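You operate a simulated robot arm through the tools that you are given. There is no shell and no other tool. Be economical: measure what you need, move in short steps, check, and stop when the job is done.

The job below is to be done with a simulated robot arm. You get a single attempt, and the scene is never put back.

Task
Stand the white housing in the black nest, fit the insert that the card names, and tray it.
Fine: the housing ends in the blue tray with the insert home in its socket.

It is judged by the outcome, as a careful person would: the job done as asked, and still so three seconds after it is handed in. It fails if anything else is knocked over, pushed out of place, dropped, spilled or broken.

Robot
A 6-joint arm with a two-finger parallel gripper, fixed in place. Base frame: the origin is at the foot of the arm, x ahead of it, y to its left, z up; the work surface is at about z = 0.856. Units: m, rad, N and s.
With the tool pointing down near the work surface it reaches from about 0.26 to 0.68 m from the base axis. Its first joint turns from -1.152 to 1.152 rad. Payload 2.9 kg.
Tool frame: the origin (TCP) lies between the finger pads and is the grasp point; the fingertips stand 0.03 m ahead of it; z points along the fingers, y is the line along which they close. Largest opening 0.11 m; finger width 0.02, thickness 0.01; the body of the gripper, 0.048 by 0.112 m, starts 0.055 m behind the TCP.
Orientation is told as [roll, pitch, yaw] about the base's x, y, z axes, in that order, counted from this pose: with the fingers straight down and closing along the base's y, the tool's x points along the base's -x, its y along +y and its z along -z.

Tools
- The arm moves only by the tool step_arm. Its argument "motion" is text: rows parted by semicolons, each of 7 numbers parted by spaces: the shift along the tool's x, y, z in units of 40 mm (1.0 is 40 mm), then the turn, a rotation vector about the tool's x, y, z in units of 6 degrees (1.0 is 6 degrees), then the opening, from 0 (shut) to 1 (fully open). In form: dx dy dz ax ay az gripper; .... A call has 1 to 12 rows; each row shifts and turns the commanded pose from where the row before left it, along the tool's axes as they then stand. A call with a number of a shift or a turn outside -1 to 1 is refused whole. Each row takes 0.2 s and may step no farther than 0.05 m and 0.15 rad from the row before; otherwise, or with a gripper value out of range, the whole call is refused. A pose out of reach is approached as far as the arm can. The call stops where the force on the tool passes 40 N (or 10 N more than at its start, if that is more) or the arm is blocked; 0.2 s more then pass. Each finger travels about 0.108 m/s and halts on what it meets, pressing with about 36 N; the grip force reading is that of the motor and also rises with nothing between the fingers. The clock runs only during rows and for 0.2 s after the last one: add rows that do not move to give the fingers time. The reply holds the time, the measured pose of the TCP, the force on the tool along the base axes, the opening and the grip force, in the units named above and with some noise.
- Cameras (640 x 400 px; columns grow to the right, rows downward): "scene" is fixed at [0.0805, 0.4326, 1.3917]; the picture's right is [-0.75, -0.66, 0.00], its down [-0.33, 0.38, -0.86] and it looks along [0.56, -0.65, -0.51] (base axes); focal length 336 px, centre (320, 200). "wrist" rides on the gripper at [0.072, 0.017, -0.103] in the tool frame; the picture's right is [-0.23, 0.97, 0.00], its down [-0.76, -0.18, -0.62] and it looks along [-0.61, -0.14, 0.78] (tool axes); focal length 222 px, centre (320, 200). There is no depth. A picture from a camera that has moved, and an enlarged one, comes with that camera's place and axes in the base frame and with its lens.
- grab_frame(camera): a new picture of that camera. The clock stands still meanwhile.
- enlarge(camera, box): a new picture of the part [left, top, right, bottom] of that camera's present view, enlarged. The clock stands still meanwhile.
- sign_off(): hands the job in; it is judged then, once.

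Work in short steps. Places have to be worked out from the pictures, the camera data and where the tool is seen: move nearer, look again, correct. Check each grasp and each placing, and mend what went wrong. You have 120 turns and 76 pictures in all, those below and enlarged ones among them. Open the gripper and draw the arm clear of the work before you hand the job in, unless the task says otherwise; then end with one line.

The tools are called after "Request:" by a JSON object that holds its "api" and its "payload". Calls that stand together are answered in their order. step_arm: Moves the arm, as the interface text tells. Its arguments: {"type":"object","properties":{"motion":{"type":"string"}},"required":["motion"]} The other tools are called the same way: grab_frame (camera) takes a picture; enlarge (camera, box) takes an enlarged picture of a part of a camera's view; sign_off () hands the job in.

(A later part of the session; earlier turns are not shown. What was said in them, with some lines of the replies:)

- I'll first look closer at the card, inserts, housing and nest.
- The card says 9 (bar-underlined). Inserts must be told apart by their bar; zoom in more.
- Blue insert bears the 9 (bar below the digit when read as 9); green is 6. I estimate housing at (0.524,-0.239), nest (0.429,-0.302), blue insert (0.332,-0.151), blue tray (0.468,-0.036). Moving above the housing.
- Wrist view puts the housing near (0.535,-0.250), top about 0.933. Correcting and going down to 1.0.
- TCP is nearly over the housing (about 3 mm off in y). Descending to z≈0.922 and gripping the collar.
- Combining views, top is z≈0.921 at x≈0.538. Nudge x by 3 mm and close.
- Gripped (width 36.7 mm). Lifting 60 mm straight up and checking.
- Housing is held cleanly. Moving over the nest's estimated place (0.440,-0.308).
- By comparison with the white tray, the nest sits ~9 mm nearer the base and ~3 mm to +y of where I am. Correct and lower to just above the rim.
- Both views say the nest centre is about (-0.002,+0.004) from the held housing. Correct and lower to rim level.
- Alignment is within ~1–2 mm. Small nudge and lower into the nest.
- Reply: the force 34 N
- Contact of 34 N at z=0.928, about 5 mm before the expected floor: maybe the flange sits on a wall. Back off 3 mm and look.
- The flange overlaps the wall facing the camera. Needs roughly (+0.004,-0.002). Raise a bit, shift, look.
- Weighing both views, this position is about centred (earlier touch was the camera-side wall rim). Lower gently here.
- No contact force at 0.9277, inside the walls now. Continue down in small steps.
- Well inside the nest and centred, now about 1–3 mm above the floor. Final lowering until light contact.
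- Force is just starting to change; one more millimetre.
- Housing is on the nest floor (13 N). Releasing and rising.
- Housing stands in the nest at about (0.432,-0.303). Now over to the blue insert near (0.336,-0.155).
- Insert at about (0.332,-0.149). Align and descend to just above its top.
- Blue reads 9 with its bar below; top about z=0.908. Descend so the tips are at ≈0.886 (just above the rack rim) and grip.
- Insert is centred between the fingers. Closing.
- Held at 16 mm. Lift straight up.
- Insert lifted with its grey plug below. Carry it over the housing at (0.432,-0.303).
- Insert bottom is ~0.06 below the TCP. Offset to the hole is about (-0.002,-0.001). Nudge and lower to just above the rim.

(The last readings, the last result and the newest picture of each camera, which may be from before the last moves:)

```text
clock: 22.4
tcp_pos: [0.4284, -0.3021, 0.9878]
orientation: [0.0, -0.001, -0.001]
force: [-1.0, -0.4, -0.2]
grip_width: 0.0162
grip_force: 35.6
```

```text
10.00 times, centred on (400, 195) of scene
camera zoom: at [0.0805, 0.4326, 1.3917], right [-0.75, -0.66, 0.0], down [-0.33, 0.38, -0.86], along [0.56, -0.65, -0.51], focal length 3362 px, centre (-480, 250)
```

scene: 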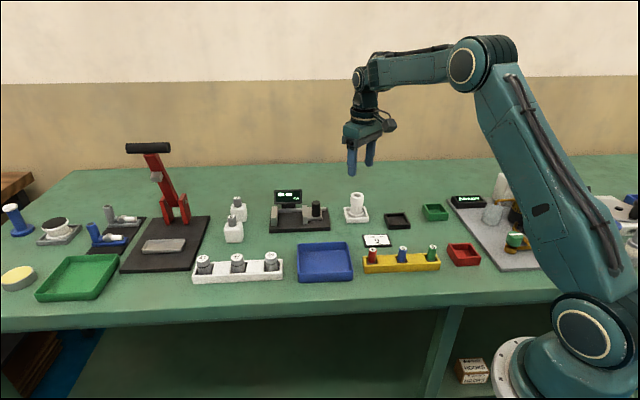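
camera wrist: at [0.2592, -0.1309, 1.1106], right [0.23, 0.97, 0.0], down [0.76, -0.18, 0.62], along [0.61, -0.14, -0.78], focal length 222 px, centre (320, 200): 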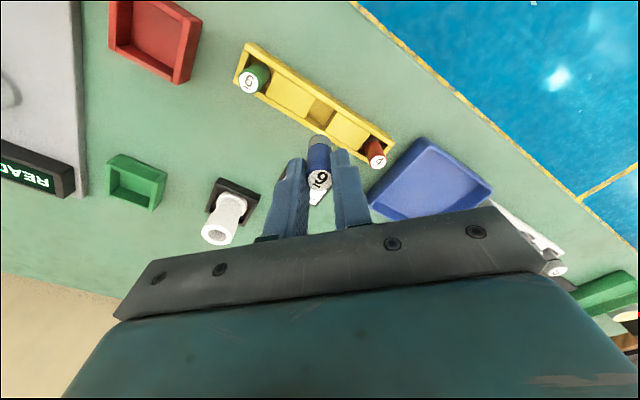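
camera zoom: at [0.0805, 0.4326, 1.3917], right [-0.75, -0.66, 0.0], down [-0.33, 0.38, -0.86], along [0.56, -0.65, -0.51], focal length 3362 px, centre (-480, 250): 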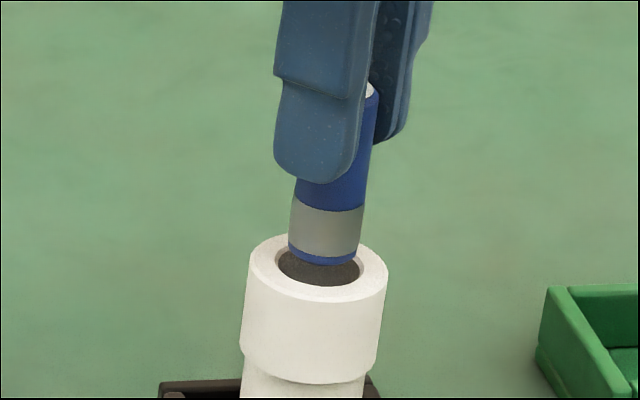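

Laterally aligned in both views; possibly ~1 mm excess in x. Shift -1 mm in x and lower 4 mm.

Request:
{"api": "step_arm", "payload": {"motion": "0.02 0 0.1 0 0 0 0.08; 0 0 0 0 0 0 0.08; 0 0 0 0 0 0 0.08"}}

Request:
{"api": "enlarge", "payload": {"camera": "wrist", "box": [270, 80, 370, 180]}}

Request:
{"api": "enlarge", "payload": {"camera": "scene", "box": [385, 175, 415, 215]}}

```text
clock: 23.2
tcp_pos: [0.4291, -0.3026, 0.9831]
orientation: [0.0, -0.001, 0.001]
force: [0.2, 0.5, -0.6]
grip_width: 0.0165
grip_force: 36.0
```

```text
4.00 times, centred on (320, 130) of wrist
camera zoom: at [0.3565, -0.285, 1.0877], right [0.23, 0.97, 0.0], down [0.76, -0.18, 0.62], along [0.61, -0.14, -0.78], focal length 888 px, centre (320, 480)
```

zoom: 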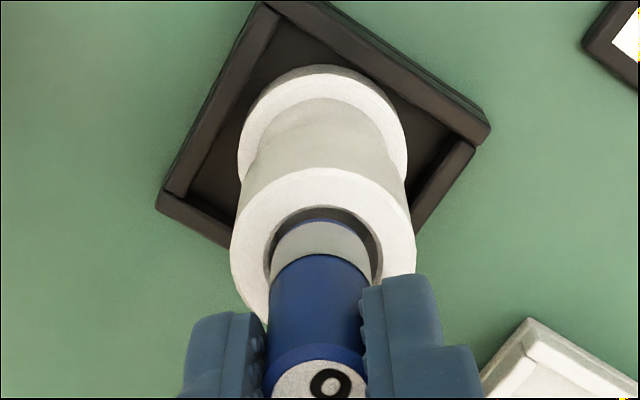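

```text
10.00 times, centred on (400, 195) of scene
camera zoom: at [0.0805, 0.4326, 1.3917], right [-0.75, -0.66, 0.0], down [-0.33, 0.38, -0.86], along [0.56, -0.65, -0.51], focal length 3362 px, centre (-480, 250)
```

zoom: 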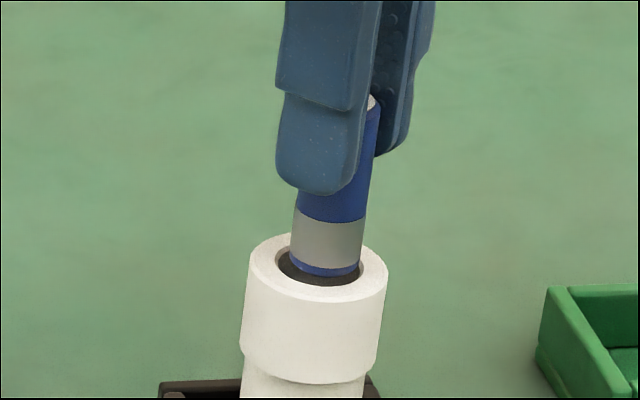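

Small correction of ~1 mm toward (+x,+y), then lower further.

Request:
{"api": "step_arm", "payload": {"motion": "-0.018 0.022 0.05 0 0 0 0.08; 0 0 0.05 0 0 0 0.08; 0 0 0 0 0 0 0.08"}}

Request:
{"api": "enlarge", "payload": {"camera": "wrist", "box": [270, 80, 370, 180]}}

Request:
{"api": "enlarge", "payload": {"camera": "scene", "box": [385, 175, 415, 215]}}

```text
clock: 24.0
tcp_pos: [0.4297, -0.3019, 0.9797]
orientation: [0.0, 0.001, 0.001]
force: [0.5, -0.9, -0.2]
grip_width: 0.0162
grip_force: 35.9
```

```text
4.00 times, centred on (320, 130) of wrist
camera zoom: at [0.3578, -0.2843, 1.0838], right [0.23, 0.97, 0.0], down [0.76, -0.18, 0.62], along [0.61, -0.14, -0.78], focal length 888 px, centre (320, 480)
```

zoom: 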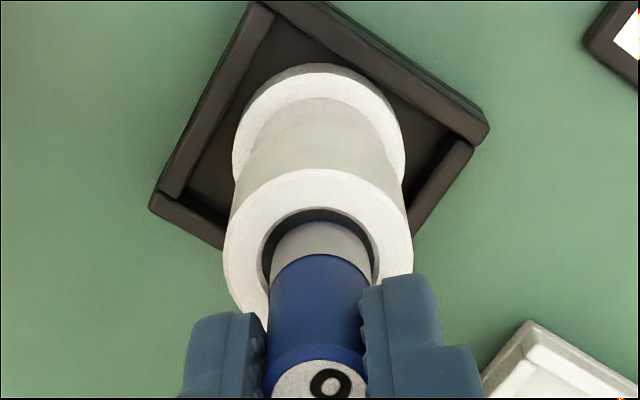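

```text
10.00 times, centred on (400, 195) of scene
camera zoom: at [0.0805, 0.4326, 1.3917], right [-0.75, -0.66, 0.0], down [-0.33, 0.38, -0.86], along [0.56, -0.65, -0.51], focal length 3362 px, centre (-480, 250)
```

zoom: 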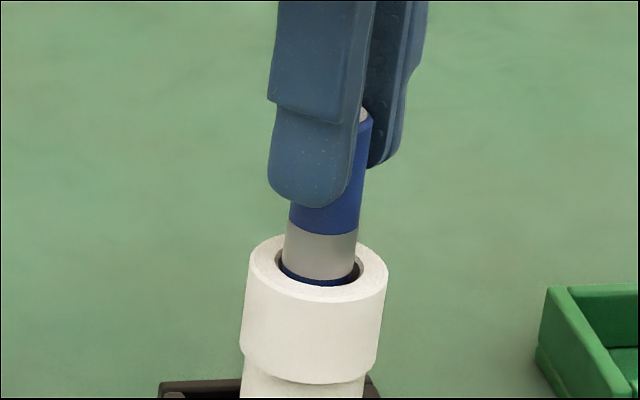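

Insert's lower edge has entered the socket, centred. Continue down in small steps.

Request:
{"api": "step_arm", "payload": {"motion": "0 0 0.1 0 0 0 0.08; 0 0 0.1 0 0 0 0.08; 0 0 0.1 0 0 0 0.08; 0 0 0.1 0 0 0 0.08; 0 0 0 0 0 0 0.08"}}

Request:
{"api": "enlarge", "payload": {"camera": "scene", "box": [380, 180, 420, 230]}}

```text
clock: 25.2
tcp_pos: [0.4312, -0.3029, 0.9624]
orientation: [0.0, 0.0, 0.0]
force: [0.2, -0.4, -0.1]
grip_width: 0.0162
grip_force: 35.9
```

```text
8.00 times, centred on (400, 205) of scene
camera zoom: at [0.0805, 0.4326, 1.3917], right [-0.75, -0.66, 0.0], down [-0.33, 0.38, -0.86], along [0.56, -0.65, -0.51], focal length 2690 px, centre (-320, 160)
```

zoom: 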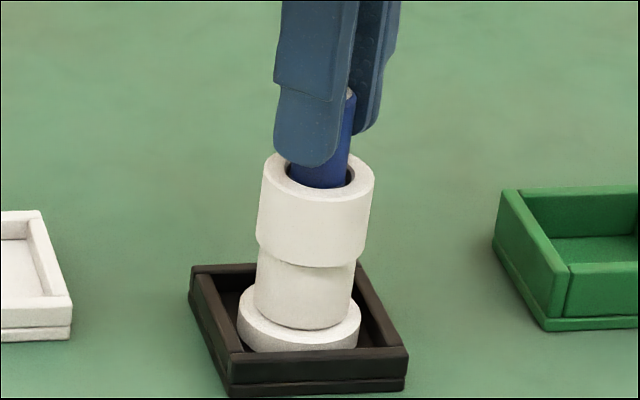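

Sliding in freely. Continue a little in smaller steps, watching force.

Request:
{"api": "step_arm", "payload": {"motion": "0 0 0.06 0 0 0 0.08; 0 0 0.06 0 0 0 0.08; 0 0 0 0 0 0 0.08"}}

Request:
{"api": "enlarge", "payload": {"camera": "scene", "box": [380, 180, 420, 230]}}

```text
clock: 26.0
tcp_pos: [0.4298, -0.3033, 0.9584]
orientation: [0.001, 0.0, 0.001]
force: [-0.2, 0.9, 0.8]
grip_width: 0.0158
grip_force: 36.4
```

```text
8.00 times, centred on (400, 205) of scene
camera zoom: at [0.0805, 0.4326, 1.3917], right [-0.75, -0.66, 0.0], down [-0.33, 0.38, -0.86], along [0.56, -0.65, -0.51], focal length 2690 px, centre (-320, 160)
```

zoom: 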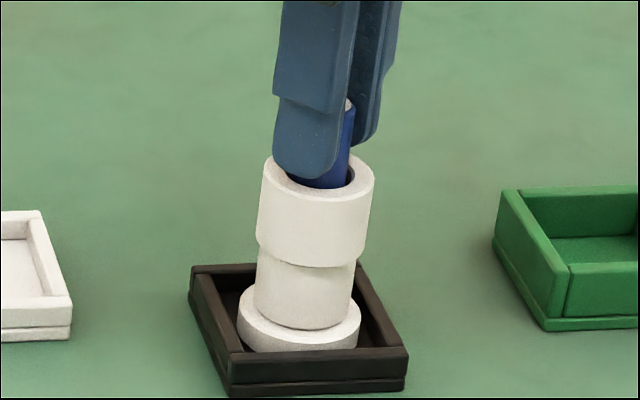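

Still free. A couple more millimetres to find either the socket bottom or the rim.

Request:
{"api": "step_arm", "payload": {"motion": "0 0 0.05 0 0 0 0.08; 0 0 0.04 0 0 0 0.08; 0 0 0 0 0 0 0.08"}}

Request:
{"api": "enlarge", "payload": {"camera": "wrist", "box": [250, 80, 390, 240]}}

Request:
{"api": "enlarge", "payload": {"camera": "scene", "box": [385, 180, 415, 215]}}

```text
clock: 26.8
tcp_pos: [0.4296, -0.3036, 0.959]
orientation: [-0.005, -0.006, 0.0]
force: [-4.2, 3.7, 36.4]
grip_width: 0.0164
grip_force: 35.6
```

```text
2.50 times, centred on (320, 160) of wrist
camera zoom: at [0.3576, -0.2852, 1.062], right [0.23, 0.97, 0.0], down [0.76, -0.18, 0.63], along [0.61, -0.14, -0.78], focal length 555 px, centre (320, 300)
```

zoom: 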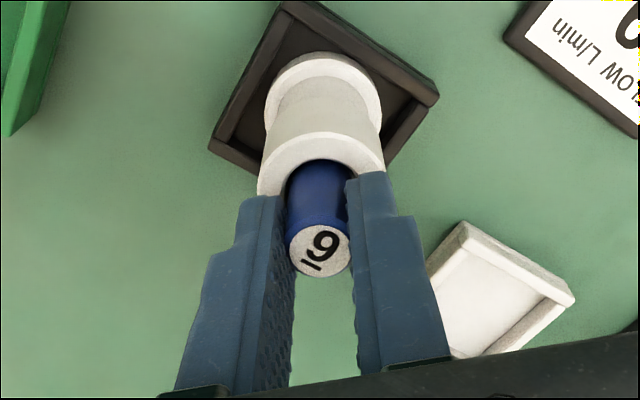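

```text
11.43 times, centred on (400, 198) of scene
camera zoom: at [0.0799, 0.433, 1.3916], right [-0.75, -0.66, 0.0], down [-0.33, 0.38, -0.86], along [0.57, -0.65, -0.51], focal length 3842 px, centre (-594, 229)
```

zoom: 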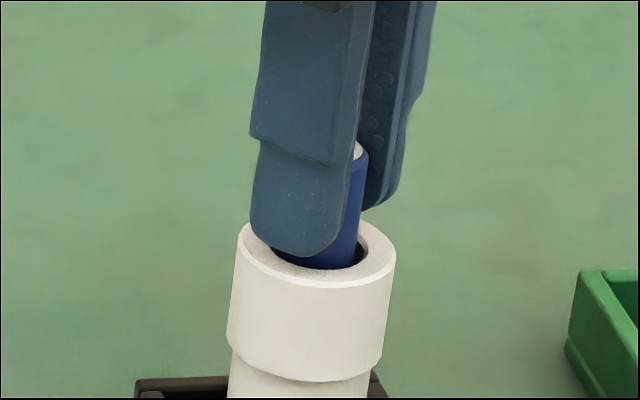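

36 N contact with tips still ~4 mm above the rim: the insert seems bottomed (about 24 mm in). Ease off, release, and look.

Request:
{"api": "step_arm", "payload": {"motion": "0 0 -0.06 0 0 0 0.08; 0 0 0 0 0 0 0.35; 0 0 0 0 0 0 0.35; 0 0 -0.5 0 0 0 0.35; 0 0 -0.7 0 0 0 0.35; 0 0 0 0 0 0 0.35"}}

Request:
{"api": "enlarge", "payload": {"camera": "scene", "box": [380, 180, 420, 230]}}

Request:
{"api": "enlarge", "payload": {"camera": "wrist", "box": [250, 60, 390, 220]}}

```text
clock: 28.2
tcp_pos: [0.4298, -0.3027, 1.0065]
orientation: [0.0, 0.0, 0.002]
force: [-0.3, -0.5, -0.6]
grip_width: 0.0383
grip_force: 0.1
```

```text
8.00 times, centred on (400, 205) of scene
camera zoom: at [0.0805, 0.4326, 1.3917], right [-0.75, -0.66, 0.0], down [-0.33, 0.38, -0.86], along [0.56, -0.65, -0.51], focal length 2690 px, centre (-320, 160)
```

zoom: 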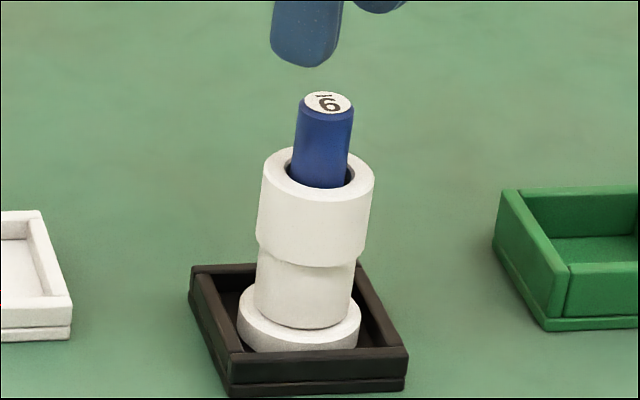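

```text
2.50 times, centred on (320, 140) of wrist
camera zoom: at [0.3577, -0.2843, 1.1104], right [0.23, 0.97, 0.0], down [0.76, -0.18, 0.62], along [0.61, -0.14, -0.78], focal length 555 px, centre (320, 350)
```

zoom: 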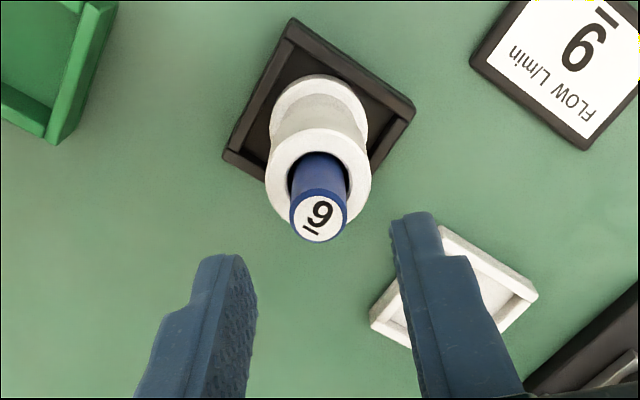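

Insert sits in the socket. I'll press on its top with closed fingertips to confirm it is fully home.

Request:
{"api": "step_arm", "payload": {"motion": "0 0 0 0 0 0 0; 0 0 0 0 0 0 0; 0 0 0.2 0 0 0 0; 0 0 0.2 0 0 0 0; 0 0 0 0 0 0 0"}}

Request:
{"api": "enlarge", "payload": {"camera": "scene", "box": [380, 170, 420, 220]}}

Request:
{"api": "enlarge", "payload": {"camera": "wrist", "box": [250, 60, 390, 220]}}

```text
clock: 29.4
tcp_pos: [0.429, -0.3029, 0.9896]
orientation: [-0.001, 0.0, 0.002]
force: [0.9, 0.4, -0.1]
grip_width: 0.0002
grip_force: 35.4
```

```text
8.00 times, centred on (400, 195) of scene
camera zoom: at [0.0805, 0.4326, 1.3917], right [-0.75, -0.66, 0.0], down [-0.33, 0.38, -0.86], along [0.56, -0.65, -0.51], focal length 2690 px, centre (-320, 240)
```

zoom: 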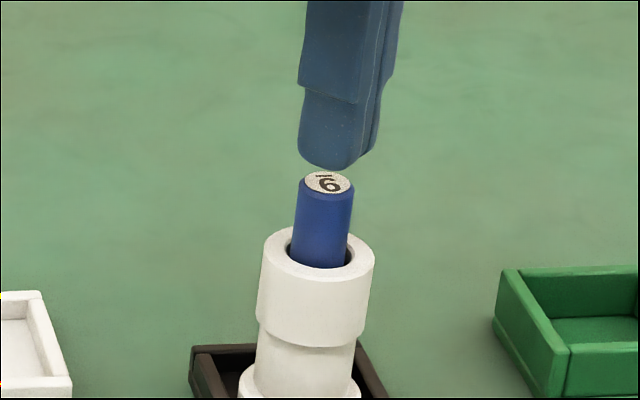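

```text
2.50 times, centred on (320, 140) of wrist
camera zoom: at [0.3571, -0.2843, 1.0933], right [0.23, 0.97, 0.0], down [0.76, -0.18, 0.62], along [0.61, -0.14, -0.78], focal length 555 px, centre (320, 350)
```

zoom: 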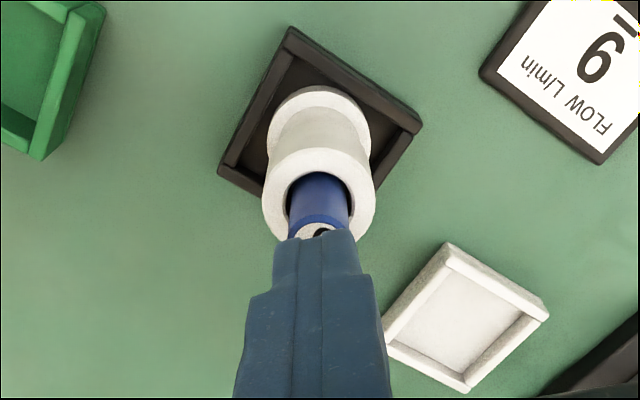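

Centred above the insert. Press down slowly until contact.

Request:
{"api": "step_arm", "payload": {"motion": "0 0 0.1 0 0 0 0; 0 0 0.06 0 0 0 0; 0 0 0.04 0 0 0 0; 0 0 0.04 0 0 0 0; 0 0 0.04 0 0 0 0; 0 0 0.04 0 0 0 0; 0 0 0 0 0 0 0"}}

Request:
{"api": "enlarge", "payload": {"camera": "scene", "box": [380, 180, 420, 230]}}

```text
clock: 31.0
tcp_pos: [0.43, -0.3038, 0.9793]
orientation: [-0.002, -0.004, 0.002]
force: [-1.9, 1.6, 24.6]
grip_width: 0.0001
grip_force: 36.4
```

```text
8.00 times, centred on (400, 205) of scene
camera zoom: at [0.0801, 0.4329, 1.3916], right [-0.75, -0.66, 0.0], down [-0.33, 0.38, -0.86], along [0.56, -0.65, -0.51], focal length 2690 px, centre (-320, 160)
```

zoom: 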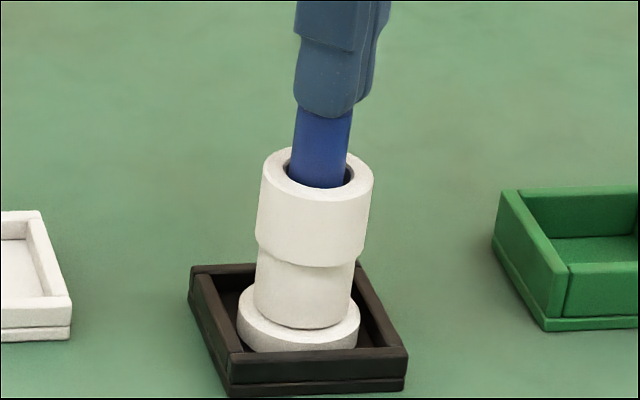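

Pressed with 25 N, no further movement — insert is home. Rise, open, and check alignment before gripping the housing.

Request:
{"api": "step_arm", "payload": {"motion": "0 0 -0.5 0 0 0 0; 0 0 -0.5 0 0 0 0; -0.04 0 0 0 0 0 0.5; 0 0 0 0 0 0 0.5; 0 0 0 0 0 0 0.5"}}

Request:
{"api": "enlarge", "payload": {"camera": "wrist", "box": [220, 60, 420, 220]}}

```text
clock: 32.2
tcp_pos: [0.4318, -0.3014, 1.0159]
orientation: [-0.001, 0.001, -0.001]
force: [-0.4, -1.0, -0.2]
grip_width: 0.0549
grip_force: 0.0
```

```text
2.50 times, centred on (320, 140) of wrist
camera zoom: at [0.3585, -0.2844, 1.1203], right [0.23, 0.97, 0.0], down [0.76, -0.18, 0.62], along [0.61, -0.14, -0.78], focal length 555 px, centre (320, 350)
```

zoom: 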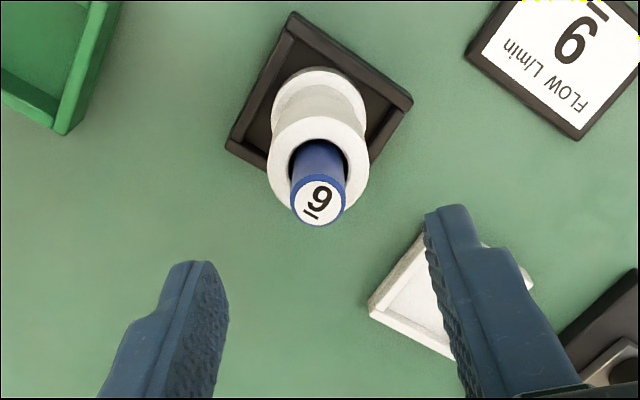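

Aligned. Descend around the insert to the collar and grip.

Request:
{"api": "step_arm", "payload": {"motion": "0 0 0.8 0 0 0 0.5; 0 0 0.8 0 0 0 0.5; 0 0 0.73 0 0 0 0.5; 0 0 0 0 0 0 0.5; 0 0 0 0 0 0 0.25; 0 0 0 0 0 0 0.15; 0 0 0 0 0 0 0.15; 0 0 0 0 0 0 0.15"}}

Request:
{"api": "enlarge", "payload": {"camera": "scene", "box": [370, 160, 430, 230]}}

```text
clock: 34.0
tcp_pos: [0.4299, -0.3023, 0.9235]
orientation: [0.0, -0.001, 0.0]
force: [-0.2, -0.3, -0.6]
grip_width: 0.0364
grip_force: 35.9
```

```text
5.71 times, centred on (400, 195) of scene
camera zoom: at [0.0805, 0.4326, 1.3917], right [-0.75, -0.66, 0.0], down [-0.33, 0.38, -0.86], along [0.56, -0.65, -0.51], focal length 1921 px, centre (-137, 229)
```

zoom: 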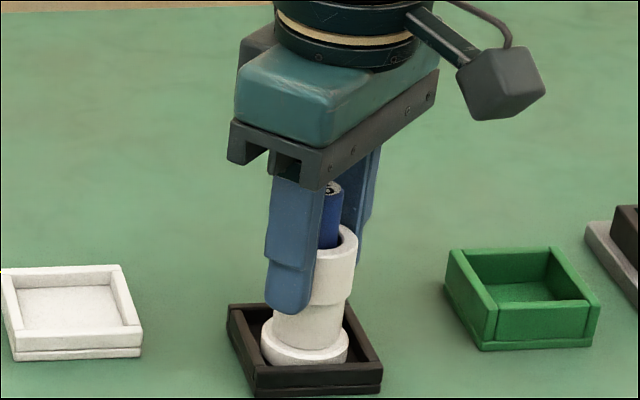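

Housing gripped. Lift and check that the insert comes along.

Request:
{"api": "step_arm", "payload": {"motion": "0 0 -0.4 0 0 0 0.15; 0 0 -0.7 0 0 0 0.15; 0 0 -0.7 0 0 0 0.15; 0 0 0 0 0 0 0.15; -0.11 0.84 0 0 0 0 0.15; -0.11 0.84 0 0 0 0 0.15; -0.11 0.84 0 0 0 0 0.15; -0.11 0.84 0 0 0 0 0.15; -0.11 0.84 0 0 0 0 0.15; -0.11 0.84 0 0 0 0 0.15; -0.11 0.84 0 0 0 0 0.15; 0 0 0 0 0 0 0.15"}}

Request:
{"api": "grab_frame", "payload": {"camera": "wrist"}}

Request:
{"api": "grab_frame", "payload": {"camera": "scene"}}

```text
clock: 36.6
tcp_pos: [0.4639, -0.0669, 0.9919]
orientation: [0.0, 0.0, 0.001]
force: [0.3, 0.4, -2.1]
grip_width: 0.037
grip_force: 36.1
```

```text
13 pictures are left
camera wrist: at [0.3914, -0.0487, 1.0967], right [0.23, 0.97, 0.0], down [0.76, -0.18, 0.62], along [0.61, -0.14, -0.78], focal length 222 px, centre (320, 200)
```

wrist: 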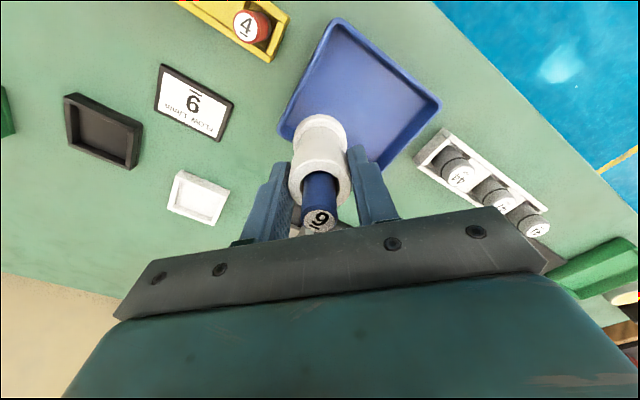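

```text
12 pictures are left
```

scene: 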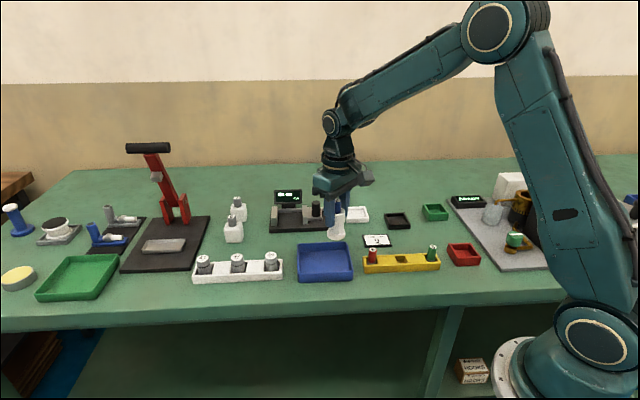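

Insert is riding in the housing. Tray centre ≈ (0.470,-0.031). Move over it and lower most of the way.

Request:
{"api": "step_arm", "payload": {"motion": "-0.15 0.9 0 0 0 0 0.15; 0 0 0.5 0 0 0 0.15; 0 0 0.5 0 0 0 0.15; 0 0 0.35 0 0 0 0.15; 0 0 0 0 0 0 0.15"}}

Request:
{"api": "enlarge", "payload": {"camera": "scene", "box": [270, 170, 390, 290]}}

Request:
{"api": "grab_frame", "payload": {"camera": "wrist"}}

```text
clock: 37.8
tcp_pos: [0.4675, -0.032, 0.9403]
orientation: [-0.001, 0.0, -0.001]
force: [0.1, 0.4, -2.2]
grip_width: 0.0365
grip_force: 36.0
```

```text
3.33 times, centred on (330, 230) of scene
camera zoom: at [0.0805, 0.4326, 1.3917], right [-0.75, -0.66, 0.0], down [-0.33, 0.38, -0.86], along [0.56, -0.65, -0.51], focal length 1121 px, centre (287, 100)
```

zoom: 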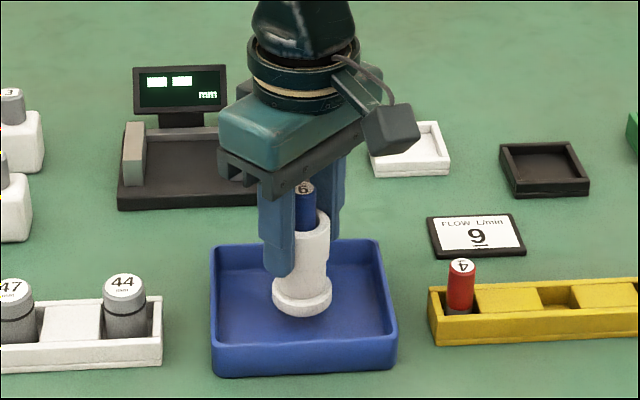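

```text
10 pictures are left
camera wrist: at [0.3963, -0.0137, 1.0439], right [0.23, 0.97, 0.0], down [0.76, -0.18, 0.62], along [0.61, -0.14, -0.78], focal length 222 px, centre (320, 200)
```

wrist: 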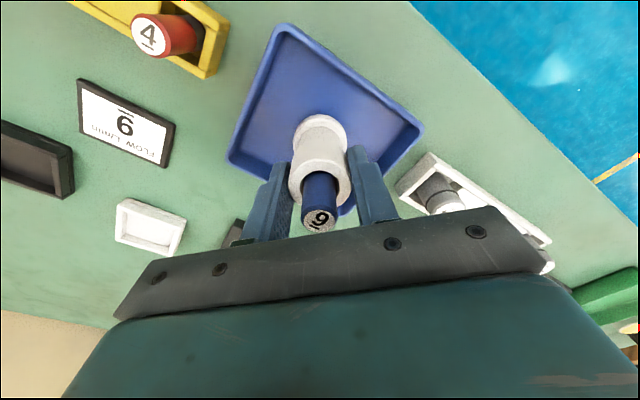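

Centred in the tray. Lower slowly to the floor.

Request:
{"api": "step_arm", "payload": {"motion": "0 0 0.12 0 0 0 0.15; 0 0 0.12 0 0 0 0.15; 0 0 0.1 0 0 0 0.15; 0 0 0 0 0 0 0.15"}}

```text
clock: 38.8
tcp_pos: [0.467, -0.0319, 0.9257]
orientation: [-0.001, 0.0, -0.001]
force: [-0.3, 0.2, -2.4]
grip_width: 0.0366
grip_force: 35.9
```

Request:
{"api": "step_arm", "payload": {"motion": "0 0 0.04 0 0 0 0.15; 0 0 0.04 0 0 0 0.15; 0 0 0.03 0 0 0 0.15; 0 0 0 0 0 0 0.15"}}

```text
clock: 39.8
tcp_pos: [0.4687, -0.032, 0.9236]
orientation: [0.001, 0.0, 0.0]
force: [-0.1, -0.1, -1.2]
grip_width: 0.0366
grip_force: 35.8
```

Still no firm contact; continue in 1 mm steps.

Request:
{"api": "step_arm", "payload": {"motion": "0 0 0.03 0 0 0 0.15; 0 0 0.03 0 0 0 0.15; 0 0 0 0 0 0 0.15"}}

Request:
{"api": "enlarge", "payload": {"camera": "scene", "box": [290, 190, 370, 290]}}

```text
clock: 40.6
tcp_pos: [0.4681, -0.032, 0.9216]
orientation: [0.001, -0.002, -0.001]
force: [-4.7, -1.2, 16.5]
grip_width: 0.0367
grip_force: 35.5
```

```text
4.00 times, centred on (330, 240) of scene
camera zoom: at [0.0801, 0.4326, 1.3917], right [-0.75, -0.66, 0.0], down [-0.33, 0.38, -0.86], along [0.56, -0.65, -0.51], focal length 1345 px, centre (280, 40)
```

zoom: 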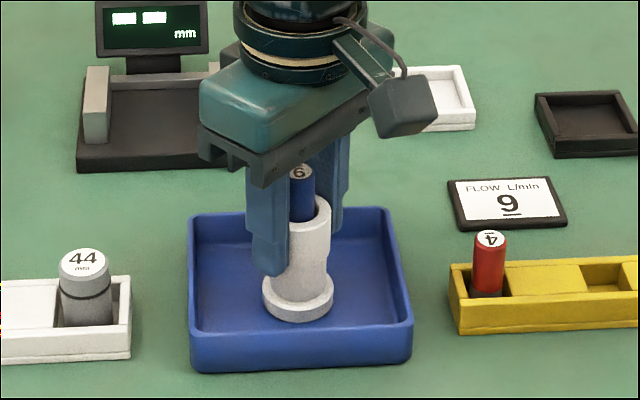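

Housing rests on the tray floor (16.5 N). Ease off, release and withdraw upward.

Request:
{"api": "step_arm", "payload": {"motion": "0 0 -0.03 0 0 0 0.15; 0 0 0 0 0 0 0.5; 0 0 0 0 0 0 0.5; 0 0 0 0 0 0 0.5; 0 0 -0.5 0 0 0 0.5; 0 0 -0.9 0 0 0 0.5; 0 0 -0.9 0 0 0 0.5; 0 0 -0.9 0 0 0 0.5; 0.6 -0.6 -0.3 0 0 0 0.5; 0.6 -0.6 -0.3 0 0 0 0.5; 0 0 0 0 0 0 0.5"}}

Request:
{"api": "grab_frame", "payload": {"camera": "scene"}}

Request:
{"api": "enlarge", "payload": {"camera": "scene", "box": [290, 190, 370, 290]}}

```text
clock: 43.0
tcp_pos: [0.4189, -0.0805, 1.0756]
orientation: [0.002, -0.001, -0.001]
force: [0.8, -0.1, -0.3]
grip_width: 0.055
grip_force: 0.1
```

```text
8 pictures are left
```

scene: 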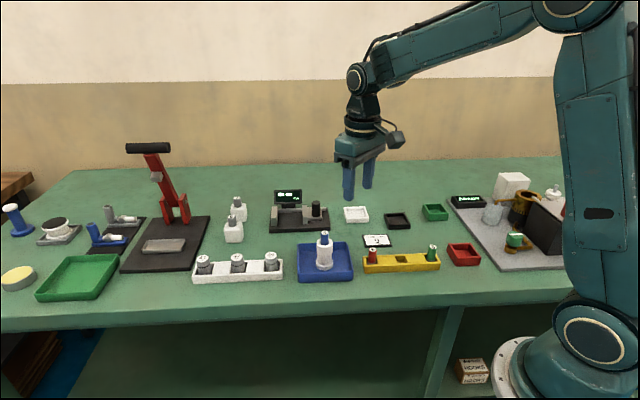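

```text
4.00 times, centred on (330, 240) of scene
camera zoom: at [0.0805, 0.4326, 1.3917], right [-0.75, -0.66, 0.0], down [-0.33, 0.38, -0.86], along [0.56, -0.65, -0.51], focal length 1345 px, centre (280, 40)
```

zoom: 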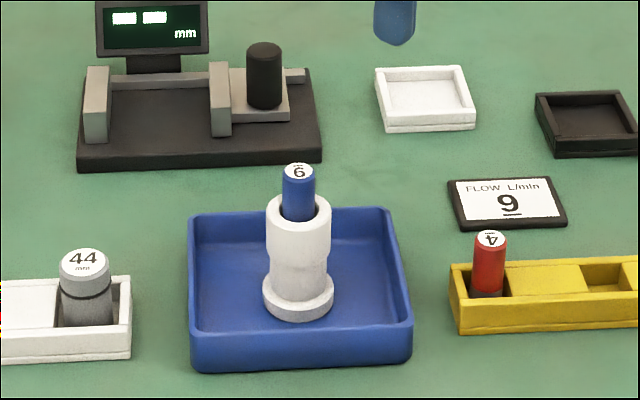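

The housing stands in the blue tray with the 9 insert still seated, everything else is in place, and the arm is clear. Handing in.

Request:
{"api": "sign_off", "payload": {}}

```text
The job is handed in.
```

The white housing is standing in the blue tray with the blue "9" insert seated in its socket. I pressed the insert with about 25 N and it moved no further. Nothing else in the scene was disturbed. While I was standing the housing in the nest, its flange touched a nest wall once at about 34 N, and I corrected that without moving the nest.
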